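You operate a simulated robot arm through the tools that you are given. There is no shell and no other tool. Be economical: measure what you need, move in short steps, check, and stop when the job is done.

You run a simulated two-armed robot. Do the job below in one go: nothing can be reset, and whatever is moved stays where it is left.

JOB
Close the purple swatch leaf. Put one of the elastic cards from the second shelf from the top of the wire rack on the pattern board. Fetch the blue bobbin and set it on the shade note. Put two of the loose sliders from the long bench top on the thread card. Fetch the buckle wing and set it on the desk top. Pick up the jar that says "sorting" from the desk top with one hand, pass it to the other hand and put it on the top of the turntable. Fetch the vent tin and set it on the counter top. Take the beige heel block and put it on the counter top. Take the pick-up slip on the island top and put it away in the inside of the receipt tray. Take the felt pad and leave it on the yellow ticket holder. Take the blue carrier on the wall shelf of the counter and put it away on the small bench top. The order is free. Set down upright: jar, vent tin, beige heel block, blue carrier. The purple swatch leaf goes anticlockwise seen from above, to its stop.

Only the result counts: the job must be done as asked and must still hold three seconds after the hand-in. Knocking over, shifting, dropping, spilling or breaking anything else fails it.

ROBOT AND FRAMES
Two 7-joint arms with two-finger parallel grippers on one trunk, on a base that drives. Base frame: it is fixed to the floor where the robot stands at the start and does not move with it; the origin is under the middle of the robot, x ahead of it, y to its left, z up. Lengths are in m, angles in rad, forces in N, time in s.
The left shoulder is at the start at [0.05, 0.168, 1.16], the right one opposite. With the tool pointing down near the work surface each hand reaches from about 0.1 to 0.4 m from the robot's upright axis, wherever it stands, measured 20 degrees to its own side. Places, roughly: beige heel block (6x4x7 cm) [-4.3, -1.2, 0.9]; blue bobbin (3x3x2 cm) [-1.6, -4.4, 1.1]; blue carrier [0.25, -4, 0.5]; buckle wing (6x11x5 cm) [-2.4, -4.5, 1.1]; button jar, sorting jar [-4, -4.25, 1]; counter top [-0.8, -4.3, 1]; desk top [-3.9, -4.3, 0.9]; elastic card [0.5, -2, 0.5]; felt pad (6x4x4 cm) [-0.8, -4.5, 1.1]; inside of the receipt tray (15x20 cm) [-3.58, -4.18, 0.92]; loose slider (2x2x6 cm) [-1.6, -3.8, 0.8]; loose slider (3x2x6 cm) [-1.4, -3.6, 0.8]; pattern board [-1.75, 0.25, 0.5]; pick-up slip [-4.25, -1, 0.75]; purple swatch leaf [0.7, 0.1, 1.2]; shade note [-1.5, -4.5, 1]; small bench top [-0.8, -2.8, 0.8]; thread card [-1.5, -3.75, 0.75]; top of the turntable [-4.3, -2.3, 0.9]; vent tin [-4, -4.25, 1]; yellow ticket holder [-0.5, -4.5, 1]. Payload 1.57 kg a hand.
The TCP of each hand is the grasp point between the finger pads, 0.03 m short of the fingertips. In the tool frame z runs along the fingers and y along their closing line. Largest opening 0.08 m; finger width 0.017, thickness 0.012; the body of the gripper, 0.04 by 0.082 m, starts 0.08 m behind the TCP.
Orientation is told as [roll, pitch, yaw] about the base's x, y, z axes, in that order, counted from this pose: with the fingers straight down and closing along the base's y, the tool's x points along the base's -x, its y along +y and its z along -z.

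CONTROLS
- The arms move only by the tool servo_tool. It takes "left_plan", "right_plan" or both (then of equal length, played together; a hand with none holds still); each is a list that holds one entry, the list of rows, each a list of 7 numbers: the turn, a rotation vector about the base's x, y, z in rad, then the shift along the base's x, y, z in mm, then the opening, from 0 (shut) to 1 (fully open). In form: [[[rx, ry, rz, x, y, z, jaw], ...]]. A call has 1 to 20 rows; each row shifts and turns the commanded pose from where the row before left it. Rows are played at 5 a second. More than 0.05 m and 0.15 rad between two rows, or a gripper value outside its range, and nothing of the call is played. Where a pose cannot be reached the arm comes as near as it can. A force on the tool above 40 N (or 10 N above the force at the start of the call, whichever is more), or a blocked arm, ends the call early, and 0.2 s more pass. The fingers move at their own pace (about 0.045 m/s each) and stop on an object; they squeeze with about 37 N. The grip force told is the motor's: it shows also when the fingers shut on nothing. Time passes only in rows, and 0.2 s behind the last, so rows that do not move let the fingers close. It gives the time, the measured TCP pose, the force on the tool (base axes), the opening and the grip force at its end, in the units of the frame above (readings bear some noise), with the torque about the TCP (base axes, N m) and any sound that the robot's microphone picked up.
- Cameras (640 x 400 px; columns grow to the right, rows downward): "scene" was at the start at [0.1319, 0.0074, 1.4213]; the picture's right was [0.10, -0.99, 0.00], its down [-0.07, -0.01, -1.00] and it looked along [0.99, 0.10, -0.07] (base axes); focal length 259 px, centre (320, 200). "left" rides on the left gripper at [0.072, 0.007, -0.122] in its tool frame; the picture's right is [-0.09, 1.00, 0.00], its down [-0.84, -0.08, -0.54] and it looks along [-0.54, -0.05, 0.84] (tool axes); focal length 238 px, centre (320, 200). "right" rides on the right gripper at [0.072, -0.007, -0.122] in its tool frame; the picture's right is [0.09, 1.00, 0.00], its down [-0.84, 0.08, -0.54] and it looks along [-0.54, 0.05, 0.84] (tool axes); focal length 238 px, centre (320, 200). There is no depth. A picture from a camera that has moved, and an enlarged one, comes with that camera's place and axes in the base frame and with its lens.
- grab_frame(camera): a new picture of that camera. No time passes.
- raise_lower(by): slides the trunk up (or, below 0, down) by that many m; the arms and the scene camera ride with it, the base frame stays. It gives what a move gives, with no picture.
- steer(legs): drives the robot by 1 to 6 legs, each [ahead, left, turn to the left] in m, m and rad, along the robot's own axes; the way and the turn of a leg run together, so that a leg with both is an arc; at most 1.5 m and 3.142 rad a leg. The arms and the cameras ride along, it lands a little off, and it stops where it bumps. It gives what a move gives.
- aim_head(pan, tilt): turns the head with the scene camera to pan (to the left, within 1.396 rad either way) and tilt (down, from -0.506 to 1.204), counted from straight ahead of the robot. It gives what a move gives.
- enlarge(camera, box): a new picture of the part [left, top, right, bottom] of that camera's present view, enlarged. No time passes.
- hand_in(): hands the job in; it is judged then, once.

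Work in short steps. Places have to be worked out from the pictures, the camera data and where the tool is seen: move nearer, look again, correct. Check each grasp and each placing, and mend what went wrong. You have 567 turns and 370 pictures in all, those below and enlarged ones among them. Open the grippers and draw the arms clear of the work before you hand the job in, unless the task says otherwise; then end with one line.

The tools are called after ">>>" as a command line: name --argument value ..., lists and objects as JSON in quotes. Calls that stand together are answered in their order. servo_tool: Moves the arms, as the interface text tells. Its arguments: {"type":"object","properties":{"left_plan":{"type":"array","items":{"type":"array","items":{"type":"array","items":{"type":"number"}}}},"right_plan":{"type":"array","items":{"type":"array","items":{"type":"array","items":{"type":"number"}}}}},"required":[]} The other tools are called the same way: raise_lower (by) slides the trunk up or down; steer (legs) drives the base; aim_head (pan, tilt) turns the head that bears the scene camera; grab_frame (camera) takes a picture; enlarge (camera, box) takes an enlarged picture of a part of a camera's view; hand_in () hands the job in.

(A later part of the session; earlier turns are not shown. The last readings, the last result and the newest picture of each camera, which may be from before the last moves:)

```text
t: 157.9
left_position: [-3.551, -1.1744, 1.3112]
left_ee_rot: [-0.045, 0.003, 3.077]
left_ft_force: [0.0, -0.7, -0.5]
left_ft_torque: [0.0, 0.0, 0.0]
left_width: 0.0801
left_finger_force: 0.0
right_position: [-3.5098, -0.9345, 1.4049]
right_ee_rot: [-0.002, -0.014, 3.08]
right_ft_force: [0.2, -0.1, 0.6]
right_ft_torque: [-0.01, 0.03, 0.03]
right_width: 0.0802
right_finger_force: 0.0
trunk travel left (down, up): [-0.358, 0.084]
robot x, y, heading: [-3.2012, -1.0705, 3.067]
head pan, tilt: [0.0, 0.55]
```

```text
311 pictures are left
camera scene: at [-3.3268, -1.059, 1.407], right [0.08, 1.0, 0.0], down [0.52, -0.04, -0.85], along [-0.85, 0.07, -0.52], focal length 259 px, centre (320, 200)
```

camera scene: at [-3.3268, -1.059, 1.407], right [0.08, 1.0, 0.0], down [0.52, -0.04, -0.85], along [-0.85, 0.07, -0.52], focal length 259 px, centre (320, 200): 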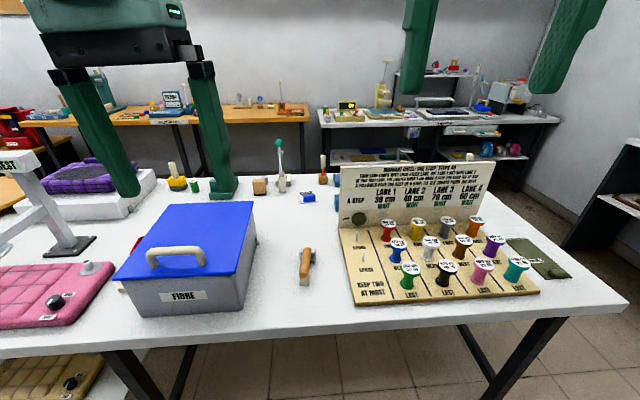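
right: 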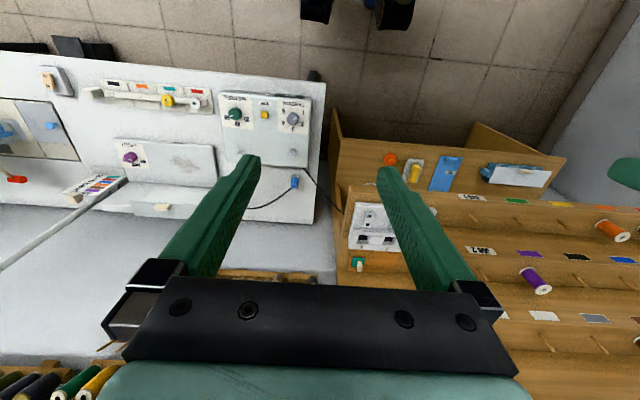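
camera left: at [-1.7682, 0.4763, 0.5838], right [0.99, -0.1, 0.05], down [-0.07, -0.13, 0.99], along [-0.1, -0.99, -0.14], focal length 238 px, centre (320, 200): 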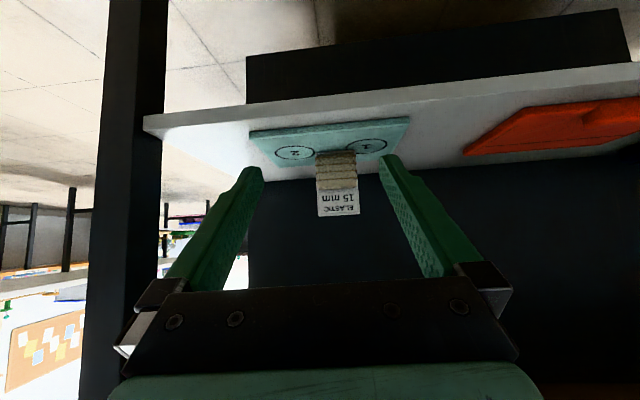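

>>> enlarge --camera "scene" --box '[150, 130, 350, 290]'

>>> enlarge --camera "scene" --box '[330, 130, 580, 310]'

```text
2.50 times, centred on (250, 210) of scene
camera zoom: at [-3.3268, -1.059, 1.407], right [0.08, 1.0, 0.0], down [0.52, -0.04, -0.85], along [-0.85, 0.07, -0.52], focal length 649 px, centre (495, 175)
```

zoom: 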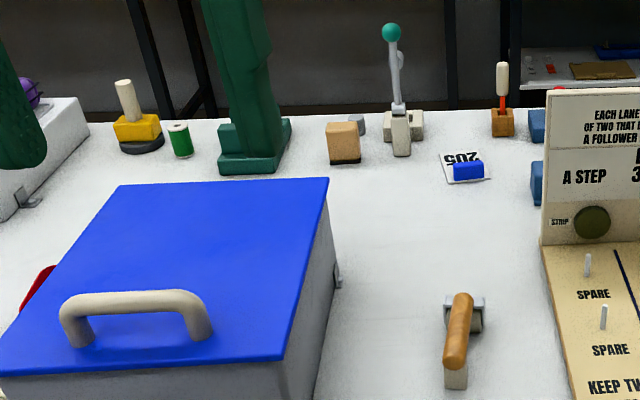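

```text
2.22 times, centred on (455, 220) of scene
camera zoom: at [-3.3268, -1.059, 1.407], right [0.08, 1.0, 0.0], down [0.52, -0.04, -0.85], along [-0.85, 0.07, -0.52], focal length 576 px, centre (20, 156)
```

zoom: 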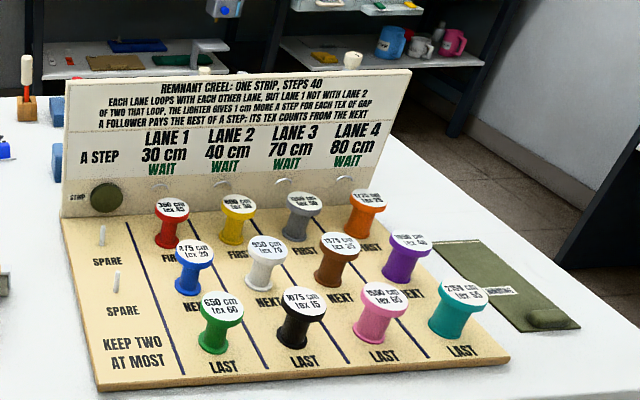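

The "205" slip with its blue tab lies at about (−4.27, −1.03), and the heel block at (−4.31, −1.24). Both are nearer the table's far side, so I go round its north end.

>>> steer --legs '[[0, -1.4, 0.075], [1.2, 0, 0]]'

>>> grab_frame --camera "scene"

```text
t: 170.5
left_position: [-4.6782, 0.1972, 1.3123]
left_ee_rot: [-0.046, 0.004, -3.139]
left_ft_force: [-0.4, -0.1, -0.1]
left_ft_torque: [0.01, -0.01, -0.01]
left_width: 0.0799
left_finger_force: 0.1
right_position: [-4.6513, 0.4386, 1.4053]
right_ee_rot: [-0.002, -0.014, -3.141]
right_ft_force: [-0.9, 0.0, -0.5]
right_ft_torque: [0.02, -0.01, -0.02]
right_width: 0.08
right_finger_force: 0.1
trunk travel left (down, up): [-0.358, 0.084]
robot x, y, heading: [-4.3291, 0.3288, 3.127]
head pan, tilt: [0.0, 0.55]
```

```text
308 pictures are left
camera scene: at [-4.4616, 0.3267, 1.407], right [0.01, 1.0, 0.0], down [0.52, -0.01, -0.85], along [-0.85, 0.01, -0.52], focal length 259 px, centre (320, 200)
```

scene: 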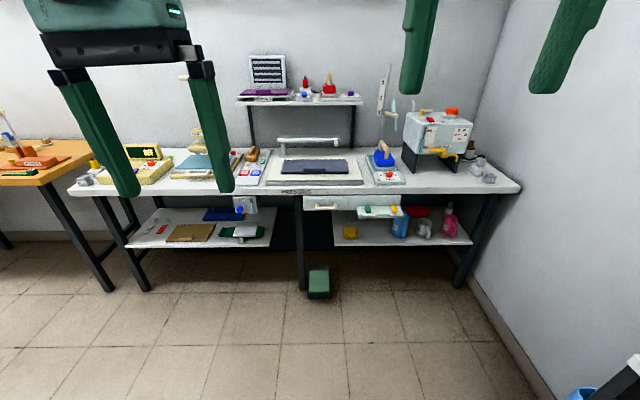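

The bench opposite starts at x≈−5.6. I go to x≈−4.97, turn to face +x, and strafe down the aisle to y≈−1.1.

>>> steer --legs '[[0.62, 0, 0], [0, 0, -3.127], [0, -1.4, 0]]'

>>> grab_frame --camera "scene"

```text
t: 187.7
left_position: [-4.6208, -0.9101, 1.3118]
left_ee_rot: [-0.045, 0.005, -0.014]
left_ft_force: [-0.2, 0.3, -0.7]
left_ft_torque: [0.02, 0.01, -0.01]
left_width: 0.0798
left_finger_force: 0.1
right_position: [-4.6512, -1.1508, 1.404]
right_ee_rot: [-0.002, -0.015, -0.014]
right_ft_force: [0.3, -0.7, -1.3]
right_ft_torque: [0.02, -0.01, 0.03]
right_width: 0.08
right_finger_force: 0.2
trunk travel left (down, up): [-0.358, 0.084]
robot x, y, heading: [-4.9714, -1.0355, -0.024]
head pan, tilt: [0.0, 0.55]
```

```text
307 pictures are left
camera scene: at [-4.8383, -1.0404, 1.407], right [-0.03, -1.0, 0.0], down [-0.52, 0.01, -0.85], along [0.85, -0.02, -0.52], focal length 259 px, centre (320, 200)
```

scene: 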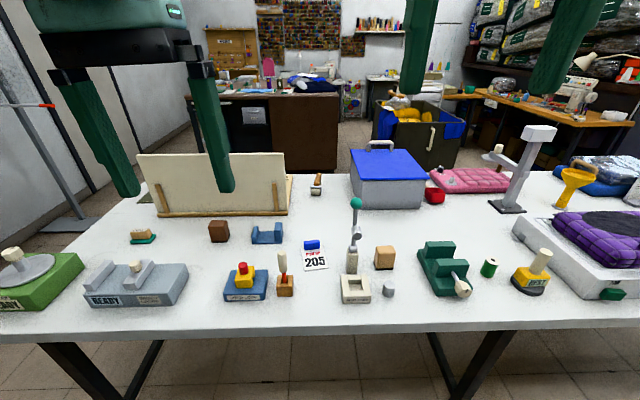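

Both targets are clear now: slip tab at about (−4.226, −1.03, 0.874) and heel block at about (−4.31, −1.238). I drive up to the table edge.

>>> steer --legs '[[0.22, 0, 0.024]]'

>>> aim_head --pan -0.2 --tilt 0.85

>>> grab_frame --camera "scene"

>>> grab_frame --camera "right"

```text
t: 189.4
left_position: [-4.4029, -0.9022, 1.3115]
left_ee_rot: [-0.046, 0.006, 0.016]
left_ft_force: [0.4, 0.3, -0.5]
left_ft_torque: [-0.03, 0.05, -0.02]
left_width: 0.0798
left_finger_force: 0.1
right_position: [-4.4281, -1.1448, 1.4047]
right_ee_rot: [-0.002, -0.015, 0.016]
right_ft_force: [-0.7, -0.6, 0.1]
right_ft_torque: [0.02, -0.01, 0.01]
right_width: 0.0799
right_finger_force: 0.0
trunk travel left (down, up): [-0.358, 0.084]
robot x, y, heading: [-4.7513, -1.0362, -0.003]
head pan, tilt: [0.0, 0.55]
```

```text
t: 190.2
left_position: [-4.4045, -0.9019, 1.3124]
left_ee_rot: [-0.048, 0.004, 0.015]
left_ft_force: [-0.3, 0.4, -0.2]
left_ft_torque: [-0.03, 0.01, -0.03]
left_width: 0.0799
left_finger_force: 0.0
right_position: [-4.4268, -1.1444, 1.4045]
right_ee_rot: [-0.003, -0.015, 0.016]
right_ft_force: [0.5, 0.1, 1.0]
right_ft_torque: [-0.04, -0.01, 0.01]
right_width: 0.0801
right_finger_force: 0.1
trunk travel left (down, up): [-0.358, 0.084]
robot x, y, heading: [-4.7514, -1.0342, 0.0]
head pan, tilt: [-0.201, 0.85]
```

```text
306 pictures are left
camera scene: at [-4.6306, -1.0551, 1.3816], right [-0.2, -0.98, 0.0], down [-0.74, 0.15, -0.66], along [0.65, -0.13, -0.75], focal length 259 px, centre (320, 200)
```

scene: 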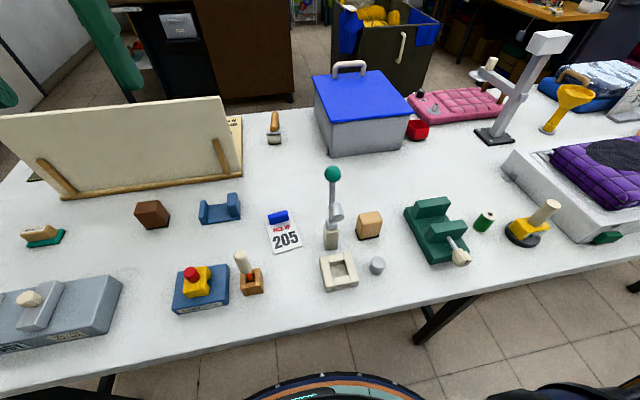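

```text
305 pictures are left
camera right: at [-4.5008, -1.1523, 1.5254], right [-0.11, 0.99, 0.0], down [0.83, 0.09, 0.55], along [0.55, 0.06, -0.83], focal length 238 px, centre (320, 200)
```

right: 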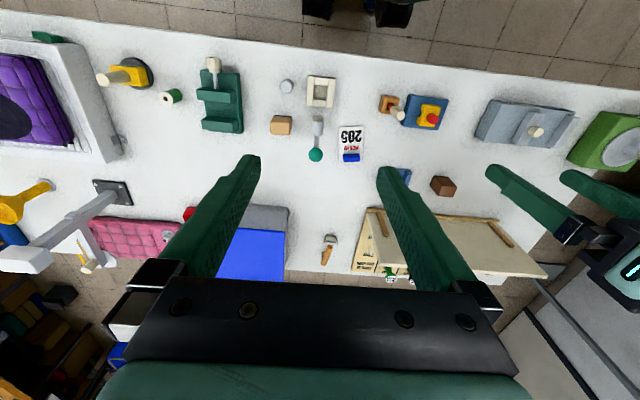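

>>> enlarge --camera "scene" --box '[250, 150, 410, 300]'

>>> enlarge --camera "right" --box '[190, 60, 430, 210]'

```text
2.67 times, centred on (330, 225) of scene
camera zoom: at [-4.6306, -1.0551, 1.3816], right [-0.2, -0.98, 0.0], down [-0.74, 0.15, -0.66], along [0.65, -0.13, -0.75], focal length 692 px, centre (293, 133)
```

zoom: 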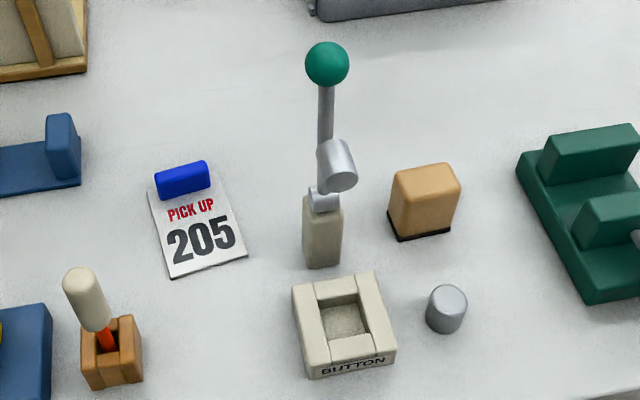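

```text
2.67 times, centred on (310, 135) of right
camera zoom: at [-4.5008, -1.1523, 1.5254], right [-0.11, 0.99, 0.0], down [0.83, 0.09, 0.55], along [0.55, 0.06, -0.83], focal length 636 px, centre (347, 373)
```

zoom: 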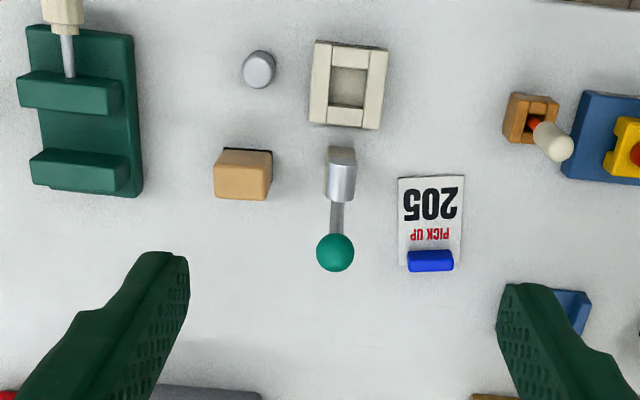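

The heel block is at (−4.305, −1.236), square to the base. I bring the right hand above it.

>>> servo_tool --right_plan '[[[0, 0.005, 0, 24, -20, -30, 1], [0, 0.005, 0, 24, -20, -30, 1], [0, 0.005, 0, 24, -20, -30, 1], [0, 0, 0, 24, -16, -30, 1], [0, 0, -0.016, 26, -16, -30, 1], [0, 0, 0, 0, 0, -45, 1], [0, 0, 0, 0, 0, -45, 1], [0, 0, 0, 0, 0, -45, 1], [0, 0, 0, 0, 0, -45, 1], [0, 0, 0, 0, 0, -45, 1], [0, 0, 0, 0, 0, -25, 1]]]'

>>> grab_frame --camera "right"

>>> grab_frame --camera "scene"

```text
t: 192.6
left_position: [-4.4052, -0.903, 1.3141]
left_ee_rot: [-0.043, 0.003, 0.016]
left_ft_force: [0.2, -0.3, -0.1]
left_ft_torque: [-0.01, 0.05, -0.03]
left_width: 0.0799
left_finger_force: 0.0
right_position: [-4.3066, -1.2352, 1.0038]
right_ee_rot: [-0.001, -0.001, 0.002]
right_ft_force: [-0.9, -0.2, 0.2]
right_ft_torque: [0.02, -0.03, -0.01]
right_width: 0.08
right_finger_force: 0.1
trunk travel left (down, up): [-0.358, 0.084]
robot x, y, heading: [-4.7488, -1.0418, -0.001]
head pan, tilt: [-0.201, 0.85]
```

```text
302 pictures are left
camera right: at [-4.3778, -1.2425, 1.126], right [-0.09, 1.0, 0.0], down [0.84, 0.08, 0.54], along [0.54, 0.05, -0.84], focal length 238 px, centre (320, 200)
```

right: 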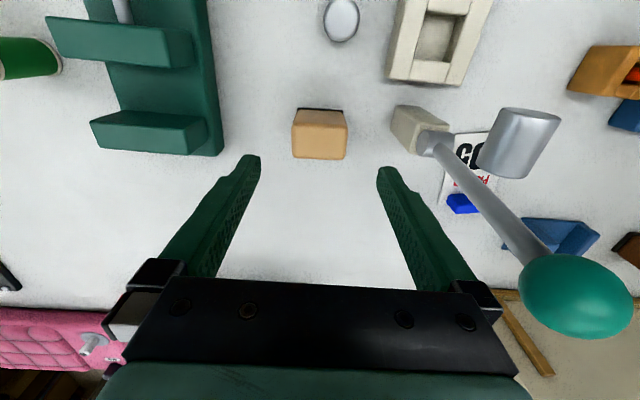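

```text
301 pictures are left
camera scene: at [-4.6304, -1.0552, 1.3816], right [-0.2, -0.98, 0.0], down [-0.74, 0.15, -0.66], along [0.65, -0.13, -0.75], focal length 259 px, centre (320, 200)
```

scene: 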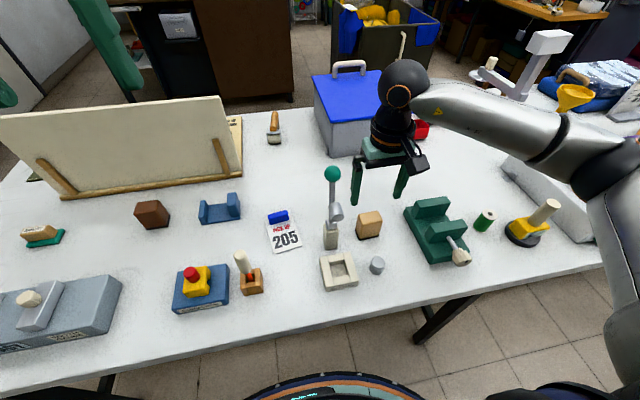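

The block sits centred between the fingers. I descend and close.

>>> servo_tool --right_plan '[[[0, 0, 0, 0, 0, -40, 1], [0, 0, 0, 0, 0, -40, 1], [0, 0, 0, 0, 0, -26, 1], [0, 0, 0, 0, 0, 0, 0], [0, 0, 0, 0, 0, 0, 0], [0, 0, 0, 0, 0, 0, 0], [0, 0, 0, 0, 0, 0, 0]]]'

>>> grab_frame --camera "right"

```text
t: 194.2
left_position: [-4.4039, -0.903, 1.311]
left_ee_rot: [-0.047, 0.006, 0.014]
left_ft_force: [0.2, -0.2, -0.5]
left_ft_torque: [-0.04, -0.04, 0.0]
left_width: 0.08
left_finger_force: 0.1
right_position: [-4.3064, -1.2356, 0.9022]
right_ee_rot: [-0.002, 0.0, -0.001]
right_ft_force: [0.9, 0.3, 0.2]
right_ft_torque: [0.01, -0.03, -0.02]
right_width: 0.0518
right_finger_force: 34.9
trunk travel left (down, up): [-0.358, 0.084]
robot x, y, heading: [-4.7522, -1.0356, -0.0]
head pan, tilt: [-0.201, 0.85]
```

```text
300 pictures are left
camera right: at [-4.3772, -1.243, 1.0231], right [-0.09, 1.0, 0.0], down [0.84, 0.08, 0.54], along [0.54, 0.05, -0.84], focal length 238 px, centre (320, 200)
```

right: 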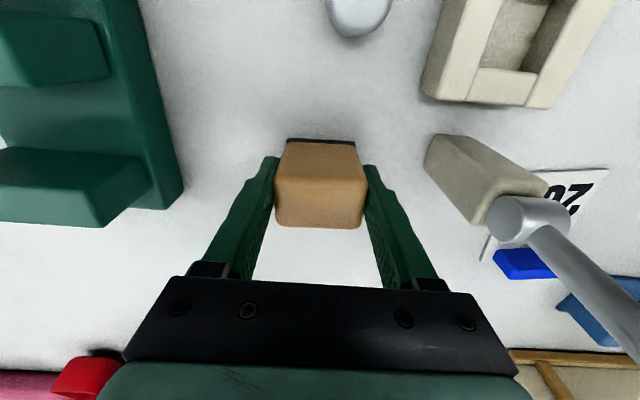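

Gripped (0.052 m). I lift it straight up and draw it back a little.

>>> servo_tool --right_plan '[[[0, 0, 0, 0, 0, 20, 0], [0, 0, 0, 0, 0, 40, 0], [0, 0, 0, 0, 0, 45, 0], [0, 0, 0, 0, 0, 45, 0], [0, 0, 0, 0, 0, 45, 0], [0, 0, 0, 0, 0, 45, 0], [0, 0, 0, 0, 0, 45, 0], [0, 0, 0, -30, 0, 30, 0], [0, 0, 0, -30, 0, 30, 0]]]'

>>> grab_frame --camera "scene"

>>> grab_frame --camera "left"

```text
t: 196.2
left_position: [-4.4049, -0.9024, 1.3108]
left_ee_rot: [-0.047, 0.003, 0.016]
left_ft_force: [-1.2, -0.5, -0.3]
left_ft_torque: [0.01, 0.02, 0.01]
left_width: 0.0799
left_finger_force: 0.1
right_position: [-4.3648, -1.2362, 1.2416]
right_ee_rot: [-0.002, 0.002, -0.001]
right_ft_force: [-1.0, -0.5, -0.4]
right_ft_torque: [-0.02, -0.02, 0.01]
right_width: 0.0514
right_finger_force: 37.5
trunk travel left (down, up): [-0.358, 0.084]
robot x, y, heading: [-4.7488, -1.0395, 0.0]
head pan, tilt: [-0.201, 0.85]
```

```text
299 pictures are left
camera scene: at [-4.6312, -1.0549, 1.3816], right [-0.2, -0.98, 0.0], down [-0.74, 0.15, -0.66], along [0.65, -0.13, -0.75], focal length 259 px, centre (320, 200)
```

scene: 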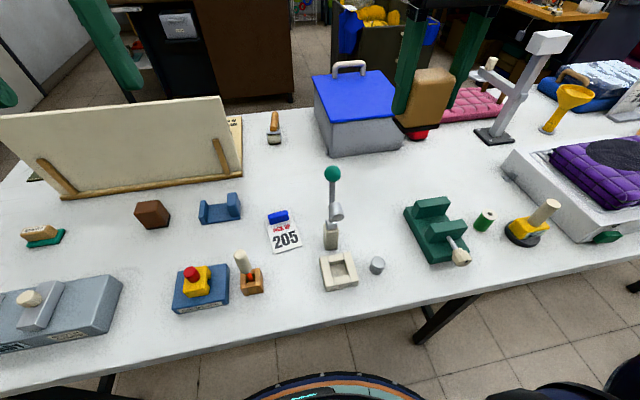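

```text
298 pictures are left
camera left: at [-4.4754, -0.8919, 1.4344], right [0.08, 1.0, -0.05], down [0.84, -0.04, 0.54], along [0.54, -0.08, -0.84], focal length 238 px, centre (320, 200)
```

left: 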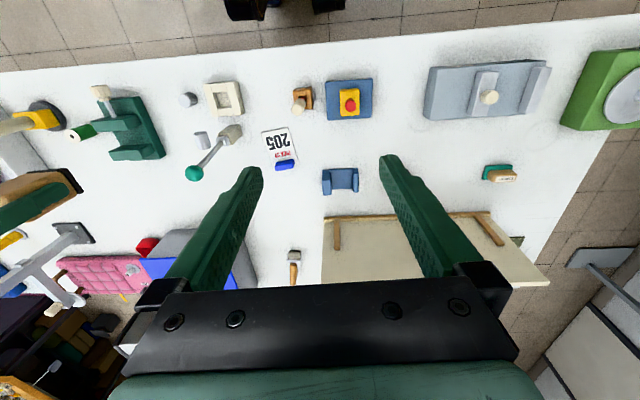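

>>> enlarge --camera "left" --box '[220, 100, 340, 200]'

```text
4.00 times, centred on (280, 150) of left
camera zoom: at [-4.4754, -0.8919, 1.4344], right [0.08, 1.0, -0.05], down [0.84, -0.04, 0.54], along [0.54, -0.08, -0.84], focal length 953 px, centre (480, 400)
```

zoom: 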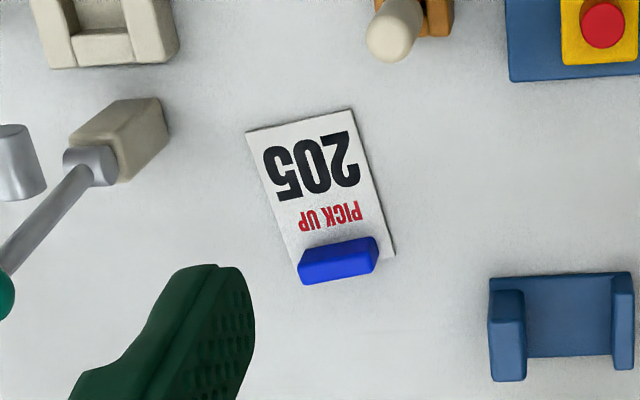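

The tab is 5 cm long, 2 cm thick, centred at (−4.2265, −1.029), turned about 15°. I bring the left hand over it with matching yaw.

>>> servo_tool --left_plan '[[[0.045, 0, 0, 28, -20, -30, 1], [0, 0, 0.08, 28, -20, -30, 1], [0, 0, 0.08, 28, -20, -30, 1], [0, 0, 0.08, 28, -20, -30, 1], [0, 0, 0, 33, -23, -20, 1], [0, 0, 0, 33, -24, -20, 1], [0, 0, 0, 0, 0, -45, 1], [0, 0, 0, 0, 0, -45, 1], [0, 0, 0, 0, 0, -45, 1], [0, 0, 0, 0, 0, -45, 1], [0, 0, 0, 0, 0, -20, 1]]]'

>>> grab_frame --camera "left"

>>> grab_frame --camera "scene"

```text
t: 198.6
left_position: [-4.226, -1.0281, 0.9515]
left_ee_rot: [0.0, 0.004, 0.255]
left_ft_force: [0.2, 0.2, 0.0]
left_ft_torque: [0.02, 0.0, 0.02]
left_width: 0.0803
left_finger_force: 0.0
right_position: [-4.3627, -1.2354, 1.2418]
right_ee_rot: [-0.002, 0.0, 0.0]
right_ft_force: [0.2, 0.2, -0.8]
right_ft_torque: [0.02, -0.02, 0.0]
right_width: 0.0513
right_finger_force: 36.6
trunk travel left (down, up): [-0.358, 0.084]
robot x, y, heading: [-4.7448, -1.0368, -0.002]
head pan, tilt: [-0.201, 0.85]
```

```text
296 pictures are left
camera left: at [-4.2955, -1.0399, 1.0739], right [-0.16, 0.99, 0.0], down [0.83, 0.14, 0.54], along [0.53, 0.09, -0.84], focal length 238 px, centre (320, 200)
```

left: 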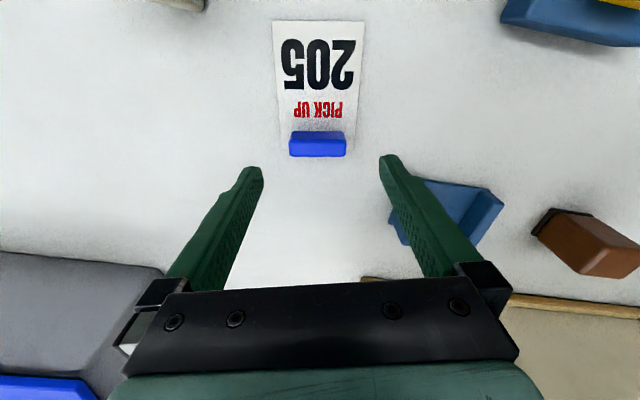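

```text
295 pictures are left
camera scene: at [-4.6305, -1.0551, 1.3816], right [-0.2, -0.98, 0.0], down [-0.74, 0.15, -0.66], along [0.65, -0.13, -0.75], focal length 259 px, centre (320, 200)
```

scene: 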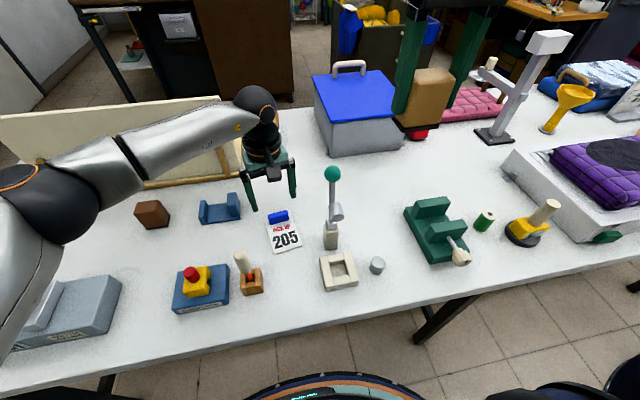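

Aligned. I descend to z≈0.886 and close.

>>> servo_tool --left_plan '[[[0, 0, 0, 1, -1, -30, 1], [0, 0, 0, 0, 0, -25, 1], [0, 0, 0, 0, 0, -10, 1], [0, 0, 0, 0, 0, 0, 0], [0, 0, 0, 0, 0, 0, 0], [0, 0, 0, 0, 0, 0, 0], [0, 0, 0, 0, 0, 0, 0]]]'

>>> grab_frame --camera "left"

```text
t: 200.2
left_position: [-4.2226, -1.0305, 0.8867]
left_ee_rot: [-0.001, 0.004, 0.256]
left_ft_force: [0.3, -0.7, 0.0]
left_ft_torque: [-0.02, 0.01, 0.01]
left_width: 0.0488
left_finger_force: 33.2
right_position: [-4.3645, -1.2358, 1.2405]
right_ee_rot: [-0.001, 0.001, -0.001]
right_ft_force: [0.2, 0.2, -0.7]
right_ft_torque: [0.02, -0.03, -0.02]
right_width: 0.0515
right_finger_force: 36.6
trunk travel left (down, up): [-0.358, 0.084]
robot x, y, heading: [-4.745, -1.0357, -0.005]
head pan, tilt: [-0.201, 0.85]
```

```text
294 pictures are left
camera left: at [-4.2934, -1.0429, 1.0083], right [-0.16, 0.99, 0.0], down [0.83, 0.14, 0.54], along [0.53, 0.09, -0.84], focal length 238 px, centre (320, 200)
```

left: 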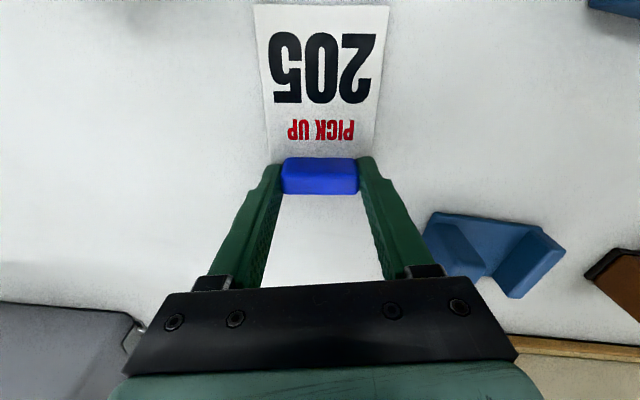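

Gripped (0.049 m). I lift the slip and draw it back.

>>> servo_tool --left_plan '[[[0, 0, 0, 0, 0, 25, 0], [0, 0, 0, 0, 0, 45, 0], [0, 0, 0, 0, 0, 45, 0], [0, 0, 0, 0, 0, 45, 0], [0, 0, 0, 0, 0, 45, 0], [0, 0, 0, 0, 0, 45, 0], [0, 0, 0, -20, 8, 40, 0], [0, 0, 0, -30, 10, 30, 0], [0, 0, 0, -30, 10, 20, 0], [0, 0, 0, -30, 10, 0, 0], [0, 0, 0, -30, 10, 0, 0]]]'

>>> grab_frame --camera "left"

>>> aim_head --pan -1.2 --tilt 0.45

>>> grab_frame --camera "scene"

```text
t: 202.6
left_position: [-4.3663, -0.9834, 1.2267]
left_ee_rot: [0.0, 0.002, 0.254]
left_ft_force: [-1.0, 0.3, -0.9]
left_ft_torque: [-0.01, -0.02, 0.01]
left_width: 0.0487
left_finger_force: 36.8
right_position: [-4.3647, -1.2353, 1.2403]
right_ee_rot: [-0.002, 0.0, 0.0]
right_ft_force: [-0.9, 0.0, -1.6]
right_ft_torque: [0.0, -0.02, 0.0]
right_width: 0.0513
right_finger_force: 37.0
trunk travel left (down, up): [-0.358, 0.084]
robot x, y, heading: [-4.7509, -1.0362, -0.002]
head pan, tilt: [-0.201, 0.85]
```

```text
293 pictures are left
camera left: at [-4.436, -0.9962, 1.349], right [-0.16, 0.99, 0.0], down [0.83, 0.14, 0.54], along [0.53, 0.09, -0.84], focal length 238 px, centre (320, 200)
```

left: 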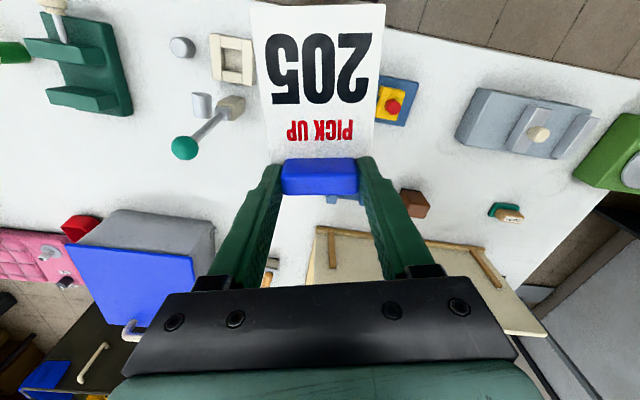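

```text
t: 203.8
left_position: [-4.3653, -0.9852, 1.227]
left_ee_rot: [-0.001, 0.004, 0.255]
left_ft_force: [-0.7, 0.0, -0.1]
left_ft_torque: [0.01, -0.03, 0.01]
left_width: 0.0489
left_finger_force: 37.5
right_position: [-4.3636, -1.2361, 1.2391]
right_ee_rot: [-0.002, 0.0, 0.0]
right_ft_force: [-0.1, -0.4, -1.8]
right_ft_torque: [0.01, -0.01, -0.04]
right_width: 0.0515
right_finger_force: 37.0
trunk travel left (down, up): [-0.358, 0.084]
robot x, y, heading: [-4.7497, -1.039, -0.002]
head pan, tilt: [-1.201, 0.45]
```

```text
292 pictures are left
camera scene: at [-4.6738, -1.1253, 1.416], right [-0.93, -0.36, 0.0], down [-0.16, 0.41, -0.9], along [0.33, -0.84, -0.44], focal length 259 px, centre (320, 200)
```

scene: 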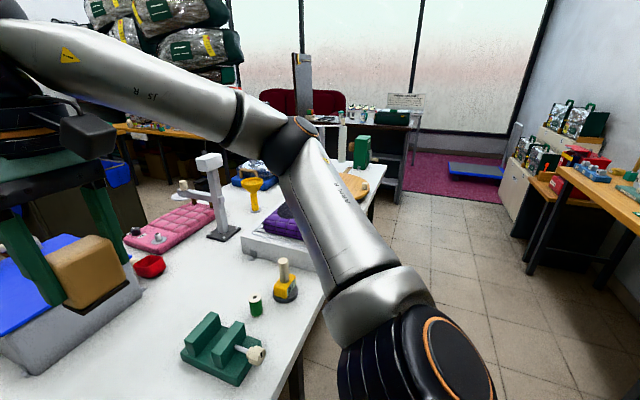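

Both items are held. I back away from the table, turn to face −y and look ahead towards the desk.

>>> steer --legs '[[-0.25, 0, 0], [0, 0, -1.571]]'

>>> aim_head --pan 0.1 --tilt 0.4

>>> grab_frame --camera "scene"

```text
t: 209.5
left_position: [-4.9476, -1.4204, 1.2261]
left_ee_rot: [0.0, 0.006, -1.312]
left_ft_force: [0.1, 0.2, -0.4]
left_ft_torque: [-0.01, -0.01, -0.05]
left_width: 0.0484
left_finger_force: 37.1
right_position: [-5.1993, -1.4238, 1.2399]
right_ee_rot: [-0.001, 0.0, -1.567]
right_ft_force: [0.4, 0.2, -1.0]
right_ft_torque: [-0.03, 0.02, -0.02]
right_width: 0.0515
right_finger_force: 36.8
trunk travel left (down, up): [-0.358, 0.084]
robot x, y, heading: [-5.0036, -1.04, -1.567]
head pan, tilt: [-1.201, 0.45]
```

```text
t: 211.0
left_position: [-4.9487, -1.4205, 1.2271]
left_ee_rot: [0.0, 0.004, -1.312]
left_ft_force: [-0.3, 0.5, -0.3]
left_ft_torque: [0.01, 0.04, -0.01]
left_width: 0.0486
left_finger_force: 37.0
right_position: [-5.1991, -1.4226, 1.2411]
right_ee_rot: [-0.001, -0.001, -1.568]
right_ft_force: [0.3, -0.9, -0.6]
right_ft_torque: [-0.01, -0.02, -0.02]
right_width: 0.0513
right_finger_force: 36.6
trunk travel left (down, up): [-0.358, 0.084]
robot x, y, heading: [-5.0018, -1.0386, -1.57]
head pan, tilt: [0.099, 0.4]
```

```text
291 pictures are left
camera scene: at [-4.9919, -1.1721, 1.4207], right [-0.99, -0.1, 0.0], down [-0.04, 0.39, -0.92], along [0.09, -0.92, -0.39], focal length 259 px, centre (320, 200)
```

scene: 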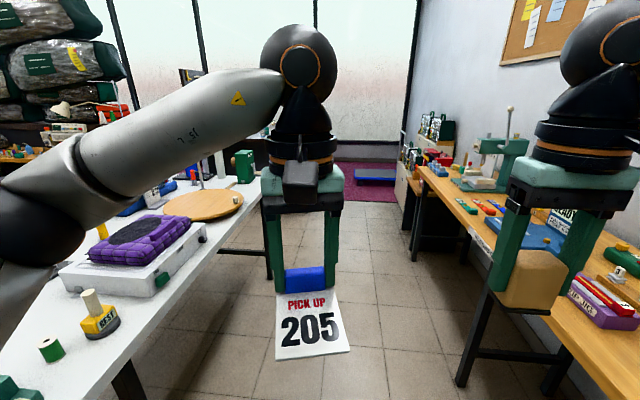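

>>> steer --legs '[[1.3, 0.03, 0]]'

>>> aim_head --pan 0.7 --tilt 0.4

>>> grab_frame --camera "scene"

```text
t: 217.4
left_position: [-4.9196, -2.6908, 1.2262]
left_ee_rot: [-0.001, 0.004, -1.321]
left_ft_force: [0.9, -0.3, 0.0]
left_ft_torque: [0.02, 0.0, -0.01]
left_width: 0.0484
left_finger_force: 36.8
right_position: [-5.1709, -2.6917, 1.2409]
right_ee_rot: [-0.001, 0.0, -1.573]
right_ft_force: [-0.2, -0.5, -0.6]
right_ft_torque: [0.04, 0.0, 0.02]
right_width: 0.0512
right_finger_force: 37.4
trunk travel left (down, up): [-0.358, 0.084]
robot x, y, heading: [-4.972, -2.3118, -1.572]
head pan, tilt: [0.099, 0.4]
```

```text
t: 218.4
left_position: [-4.92, -2.6903, 1.2273]
left_ee_rot: [0.0, 0.003, -1.319]
left_ft_force: [0.2, 0.6, 0.0]
left_ft_torque: [0.04, -0.02, -0.02]
left_width: 0.0481
left_finger_force: 37.1
right_position: [-5.1717, -2.6912, 1.2411]
right_ee_rot: [-0.001, 0.002, -1.573]
right_ft_force: [-1.0, -0.1, -1.3]
right_ft_torque: [0.0, 0.03, 0.01]
right_width: 0.051
right_finger_force: 36.9
trunk travel left (down, up): [-0.358, 0.084]
robot x, y, heading: [-4.9714, -2.3069, -1.573]
head pan, tilt: [0.7, 0.4]
```

```text
290 pictures are left
camera scene: at [-4.9119, -2.4205, 1.4207], right [-0.77, -0.64, 0.0], down [-0.25, 0.3, -0.92], along [0.59, -0.71, -0.39], focal length 259 px, centre (320, 200)
```

scene: 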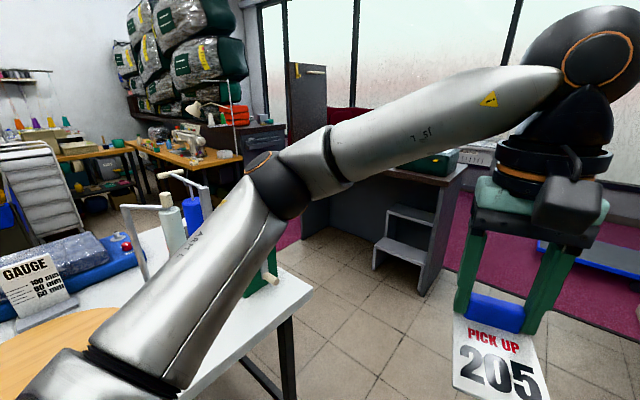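

>>> steer --legs '[[1.0, 0, 0], [0, 1.0, 0]]'

>>> aim_head --pan 0.0 --tilt 0.55

>>> grab_frame --camera "scene"

```text
t: 228.4
left_position: [-3.9358, -3.7217, 1.2256]
left_ee_rot: [0.0, 0.002, -1.32]
left_ft_force: [0.1, 0.7, 0.3]
left_ft_torque: [0.02, 0.03, -0.01]
left_width: 0.0485
left_finger_force: 37.5
right_position: [-4.1865, -3.7221, 1.2405]
right_ee_rot: [-0.002, -0.001, -1.575]
right_ft_force: [0.4, 0.1, -0.3]
right_ft_torque: [-0.01, 0.03, 0.01]
right_width: 0.0514
right_finger_force: 36.6
trunk travel left (down, up): [-0.358, 0.084]
robot x, y, heading: [-3.9861, -3.3378, -1.572]
head pan, tilt: [0.7, 0.4]
```

```text
t: 229.5
left_position: [-3.9357, -3.7209, 1.2264]
left_ee_rot: [-0.001, 0.002, -1.32]
left_ft_force: [0.6, -0.2, -0.4]
left_ft_torque: [-0.02, 0.0, -0.01]
left_width: 0.0484
left_finger_force: 37.0
right_position: [-4.1866, -3.7217, 1.2414]
right_ee_rot: [-0.001, 0.001, -1.576]
right_ft_force: [0.2, 0.2, 0.3]
right_ft_torque: [-0.02, 0.02, -0.03]
right_width: 0.0515
right_finger_force: 37.3
trunk travel left (down, up): [-0.358, 0.084]
robot x, y, heading: [-3.9882, -3.3397, -1.576]
head pan, tilt: [0.0, 0.55]
```

```text
289 pictures are left
camera scene: at [-3.9861, -3.47, 1.407], right [-1.0, 0.0, 0.0], down [0.0, 0.52, -0.85], along [0.0, -0.85, -0.52], focal length 259 px, centre (320, 200)
```

scene: 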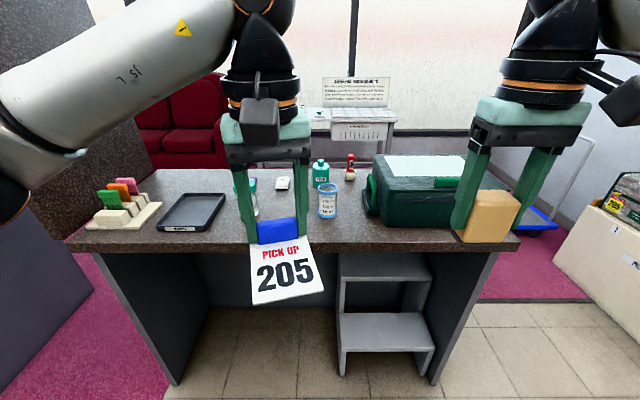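

The receipt tray is at about (−3.56, −4.2) on the desk. I strafe left and move up to the desk.

>>> steer --legs '[[0, 0.26, 0], [0.3, 0, 0]]'

>>> aim_head --pan 0.3 --tilt 0.85

>>> grab_frame --camera "scene"

>>> grab_frame --camera "left"

```text
t: 233.0
left_position: [-3.6748, -4.0182, 1.2273]
left_ee_rot: [0.001, 0.002, -1.325]
left_ft_force: [0.9, 0.0, -0.3]
left_ft_torque: [0.0, -0.04, 0.0]
left_width: 0.0485
left_finger_force: 36.8
right_position: [-3.9259, -4.0177, 1.2403]
right_ee_rot: [-0.003, 0.0, -1.58]
right_ft_force: [0.6, -0.2, -0.7]
right_ft_torque: [0.04, 0.0, 0.02]
right_width: 0.0513
right_finger_force: 36.6
trunk travel left (down, up): [-0.358, 0.084]
robot x, y, heading: [-3.7187, -3.6317, -1.582]
head pan, tilt: [0.0, 0.55]
```

```text
t: 233.8
left_position: [-3.6758, -4.0193, 1.227]
left_ee_rot: [-0.001, 0.004, -1.326]
left_ft_force: [0.5, 0.1, -0.3]
left_ft_torque: [0.04, -0.01, 0.01]
left_width: 0.0481
left_finger_force: 36.8
right_position: [-3.925, -4.0178, 1.2411]
right_ee_rot: [-0.004, 0.001, -1.58]
right_ft_force: [0.1, -0.2, 0.3]
right_ft_torque: [-0.02, 0.0, 0.02]
right_width: 0.0516
right_finger_force: 37.0
trunk travel left (down, up): [-0.358, 0.084]
robot x, y, heading: [-3.7243, -3.6348, -1.579]
head pan, tilt: [0.3, 0.85]
```

```text
288 pictures are left
camera scene: at [-3.7012, -3.7516, 1.3816], right [-0.96, -0.29, 0.0], down [-0.22, 0.72, -0.66], along [0.19, -0.63, -0.75], focal length 259 px, centre (320, 200)
```

scene: 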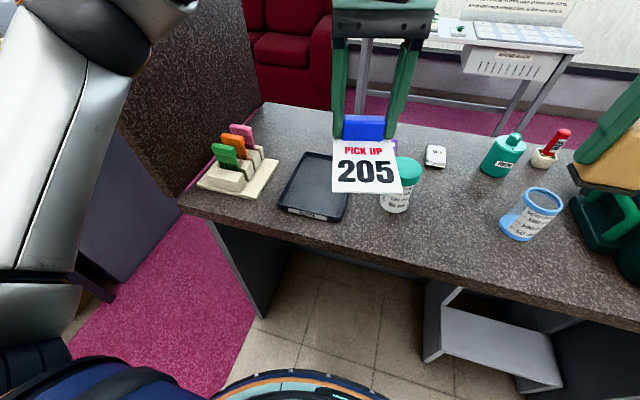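

```text
287 pictures are left
camera left: at [-3.6848, -3.9471, 1.3489], right [0.99, 0.15, 0.0], down [0.13, -0.83, 0.54], along [0.08, -0.53, -0.84], focal length 238 px, centre (320, 200)
```

left: 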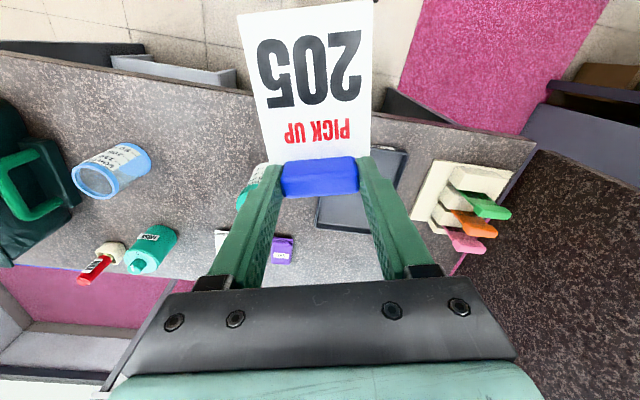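

The tray spans x −3.49…−3.65, y −4.11…−4.32. I bring the slip over it, squaring its yaw, and look.

>>> servo_tool --left_plan '[[[0, 0, -0.041, 18, -38, -5, 0], [0, 0, -0.041, 18, -38, -5, 0], [0, 0, -0.041, 19, -39, -5, 0], [0, 0, -0.041, 18, -38, -5, 0], [0, 0, -0.041, 19, -39, -5, 0], [0, 0, -0.041, 19, -39, -5, 0], [0, 0, 0, 0, 0, -45, 0], [0, 0, 0, 0, 0, -45, 0], [0, 0, 0, 0, 0, -45, 0], [0, 0, 0, 0, 0, -45, 0], [0, 0, 0, 0, 0, 0, 0]]]'

>>> grab_frame --camera "left"

>>> grab_frame --camera "scene"

```text
t: 236.2
left_position: [-3.5736, -4.2214, 1.0595]
left_ee_rot: [0.0, 0.003, -1.568]
left_ft_force: [-0.1, -0.5, 0.7]
left_ft_torque: [0.03, -0.03, 0.0]
left_width: 0.0487
left_finger_force: 37.1
left hand out of reach, approached as far as the arm can: row 6, 7
right_position: [-3.9263, -4.0164, 1.2415]
right_ee_rot: [0.0, 0.001, -1.579]
right_ft_force: [-0.4, 0.6, -1.3]
right_ft_torque: [-0.02, 0.01, 0.03]
right_width: 0.0516
right_finger_force: 37.0
trunk travel left (down, up): [-0.358, 0.084]
robot x, y, heading: [-3.7277, -3.6373, -1.582]
head pan, tilt: [0.3, 0.85]
```

```text
286 pictures are left
camera left: at [-3.5662, -4.1497, 1.182], right [1.0, -0.09, 0.0], down [-0.08, -0.84, 0.54], along [-0.05, -0.54, -0.84], focal length 238 px, centre (320, 200)
```

left: 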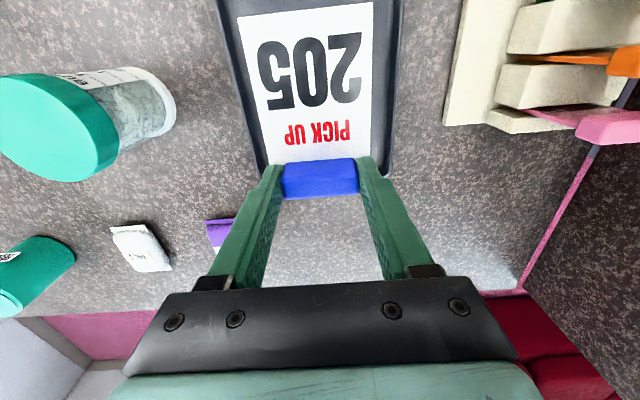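

```text
285 pictures are left
camera scene: at [-3.702, -3.751, 1.3817], right [-0.96, -0.29, 0.0], down [-0.22, 0.72, -0.66], along [0.19, -0.63, -0.75], focal length 259 px, centre (320, 200)
```

scene: 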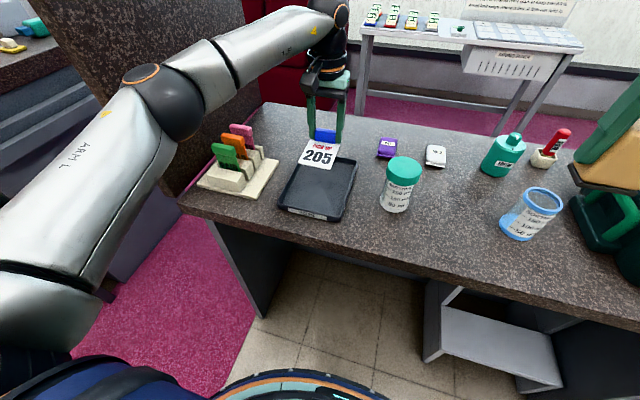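

The slip is above the tray in x; it should go 3 cm further in. I try that while lowering.

>>> servo_tool --left_plan '[[[0, 0, 0, 2, -15, -30, 0], [0, 0, 0, 0, -15, -30, 0], [0, 0, 0, 0, 0, -15, 0], [0, 0, 0, 0, 0, 0, 0]]]'

>>> grab_frame --camera "left"

>>> enlarge --camera "scene" --box '[250, 90, 420, 240]'

```text
t: 237.2
left_position: [-3.5733, -4.2504, 0.9836]
left_ee_rot: [-0.001, 0.005, -1.571]
left_ft_force: [0.4, -0.1, 0.6]
left_ft_torque: [0.0, -0.04, -0.02]
left_width: 0.0484
left_finger_force: 37.5
right_position: [-3.9266, -4.017, 1.2408]
right_ee_rot: [-0.002, 0.0, -1.58]
right_ft_force: [-0.8, -0.3, -1.4]
right_ft_torque: [0.0, 0.01, 0.0]
right_width: 0.0512
right_finger_force: 37.1
trunk travel left (down, up): [-0.358, 0.084]
robot x, y, heading: [-3.7278, -3.6359, -1.582]
head pan, tilt: [0.3, 0.85]
```

```text
284 pictures are left
camera left: at [-3.5662, -4.1792, 1.1074], right [1.0, -0.09, 0.0], down [-0.08, -0.84, 0.54], along [-0.05, -0.54, -0.84], focal length 238 px, centre (320, 200)
```

left: 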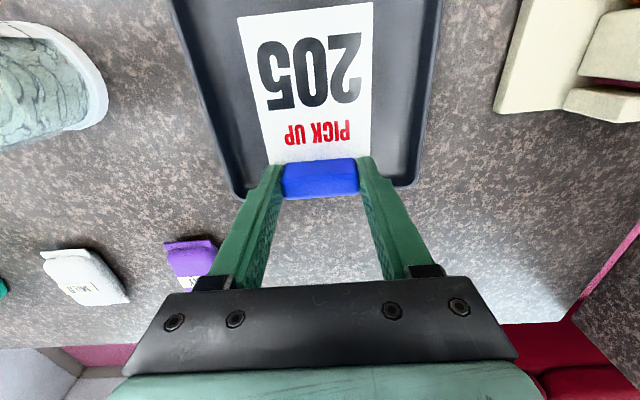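

```text
2.67 times, centred on (335, 165) of scene
camera zoom: at [-3.7012, -3.7515, 1.3816], right [-0.96, -0.29, 0.0], down [-0.22, 0.72, -0.66], along [0.19, -0.63, -0.75], focal length 692 px, centre (280, 293)
```

zoom: 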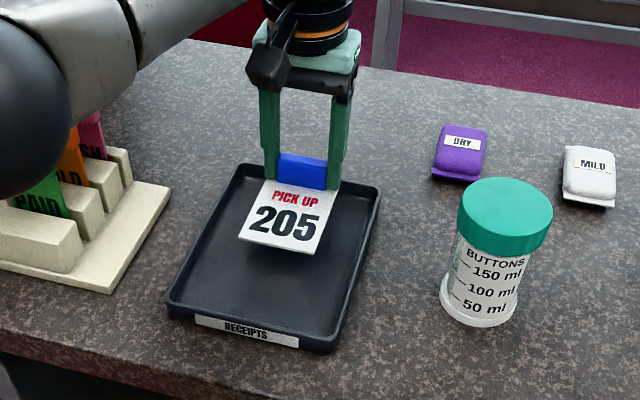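

Labelled RECEIPTS, and the slip is over its inside. I lower until contact.

>>> servo_tool --left_plan '[[[0, 0, 0, 0, 0, -20, 0], [0, 0, 0, 0, 2, -12, 0], [0, 0, 0, 0, 0, -6, 0], [0, 0, 0, 0, 0, -4, 0], [0, 0, 0, 0, 0, -4, 0]]]'

>>> grab_frame --camera "left"

```text
t: 238.1
left_position: [-3.5712, -4.2498, 0.9564]
left_ee_rot: [-0.004, -0.012, -1.57]
left_ft_force: [0.3, 6.9, 15.9]
left_ft_torque: [0.24, -0.18, 0.03]
left_width: 0.0485
left_finger_force: 36.5
right_position: [-3.9254, -4.0158, 1.2411]
right_ee_rot: [0.002, -0.002, -1.577]
right_ft_force: [0.0, -0.5, -1.1]
right_ft_torque: [0.01, -0.02, -0.03]
right_width: 0.0514
right_finger_force: 36.9
trunk travel left (down, up): [-0.358, 0.084]
robot x, y, heading: [-3.7274, -3.638, -1.581]
head pan, tilt: [0.3, 0.85]
stopped in row 4 (left hand): the force on the tool passed its limit (the readings are from after the stop); the commanded pose is now the measured one
```

```text
282 pictures are left
camera left: at [-3.5644, -4.1779, 1.0789], right [1.0, -0.09, 0.0], down [-0.07, -0.83, 0.55], along [-0.05, -0.55, -0.83], focal length 238 px, centre (320, 200)
```

left: 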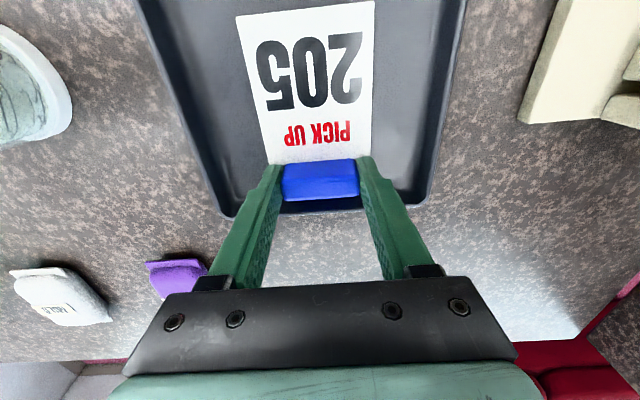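

Contact at z≈0.956 fits the tray floor at 0.92. I release and rise.

>>> servo_tool --left_plan '[[[0, 0, 0, 0, 0, 2, 0], [0, 0, 0, 0, 0, 0, 0.8], [0, 0, 0, 0, 0, 0, 0.85], [0, 0, 0, 0, 0, 0, 0.85], [0, 0, 0, 0, 0, 30, 0.85], [0, 0, 0, 0, 0, 40, 0.85], [0, 0, 0, 0, 0, 40, 0.85], [0, 0, 0, 0, 0, 40, 1]]]'

>>> grab_frame --camera "left"

>>> grab_frame --camera "scene"

```text
t: 239.9
left_position: [-3.5721, -4.2493, 1.1076]
left_ee_rot: [0.001, -0.01, -1.572]
left_ft_force: [0.5, -0.2, -0.2]
left_ft_torque: [-0.01, 0.03, 0.0]
left_width: 0.0799
left_finger_force: 0.0
right_position: [-3.9265, -4.0161, 1.2414]
right_ee_rot: [0.0, -0.001, -1.58]
right_ft_force: [0.0, 0.1, -0.5]
right_ft_torque: [-0.02, -0.02, 0.0]
right_width: 0.0513
right_finger_force: 36.8
trunk travel left (down, up): [-0.358, 0.084]
robot x, y, heading: [-3.7236, -3.6375, -1.577]
head pan, tilt: [0.3, 0.85]
```

```text
281 pictures are left
camera left: at [-3.5647, -4.1763, 1.2293], right [1.0, -0.09, 0.0], down [-0.08, -0.83, 0.55], along [-0.05, -0.55, -0.83], focal length 238 px, centre (320, 200)
```

left: 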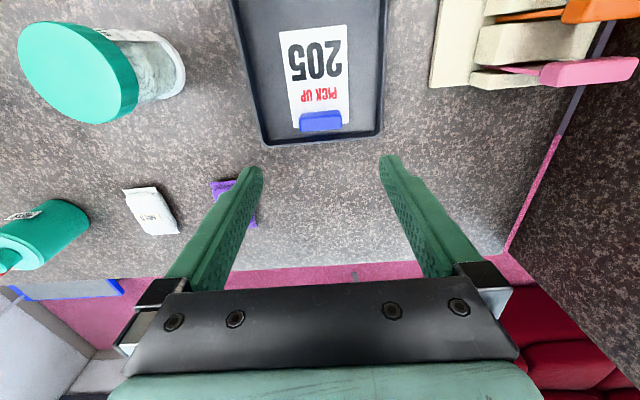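

```text
280 pictures are left
camera scene: at [-3.7022, -3.751, 1.3816], right [-0.96, -0.29, 0.0], down [-0.22, 0.72, -0.66], along [0.19, -0.63, -0.75], focal length 259 px, centre (320, 200)
```

scene: 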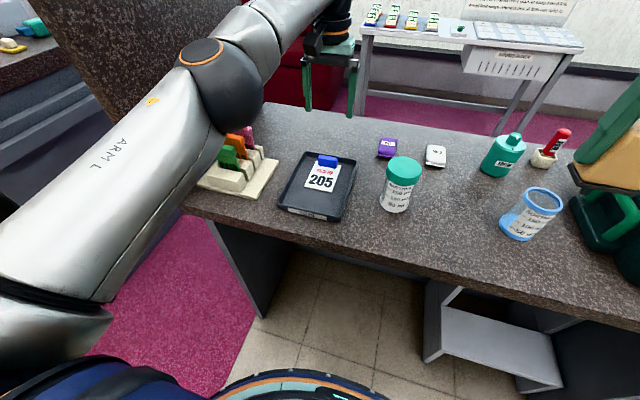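

The slip lies in the tray. Next I identify the sorting jar and the vent tin.

>>> enlarge --camera "scene" --box '[360, 110, 640, 285]'

```text
2.29 times, centred on (500, 198) of scene
camera zoom: at [-3.7022, -3.751, 1.3816], right [-0.96, -0.29, 0.0], down [-0.22, 0.72, -0.66], along [0.19, -0.63, -0.75], focal length 593 px, centre (-91, 206)
```

zoom: 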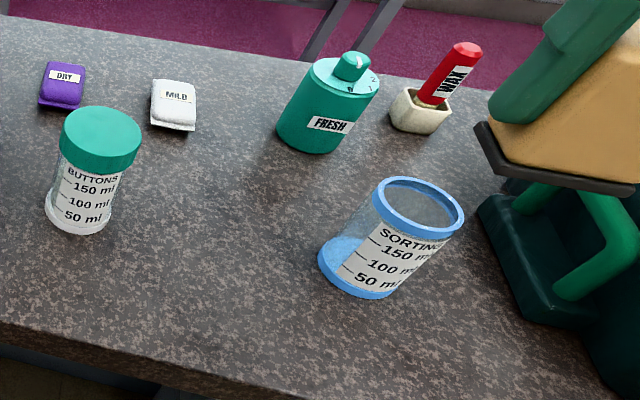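

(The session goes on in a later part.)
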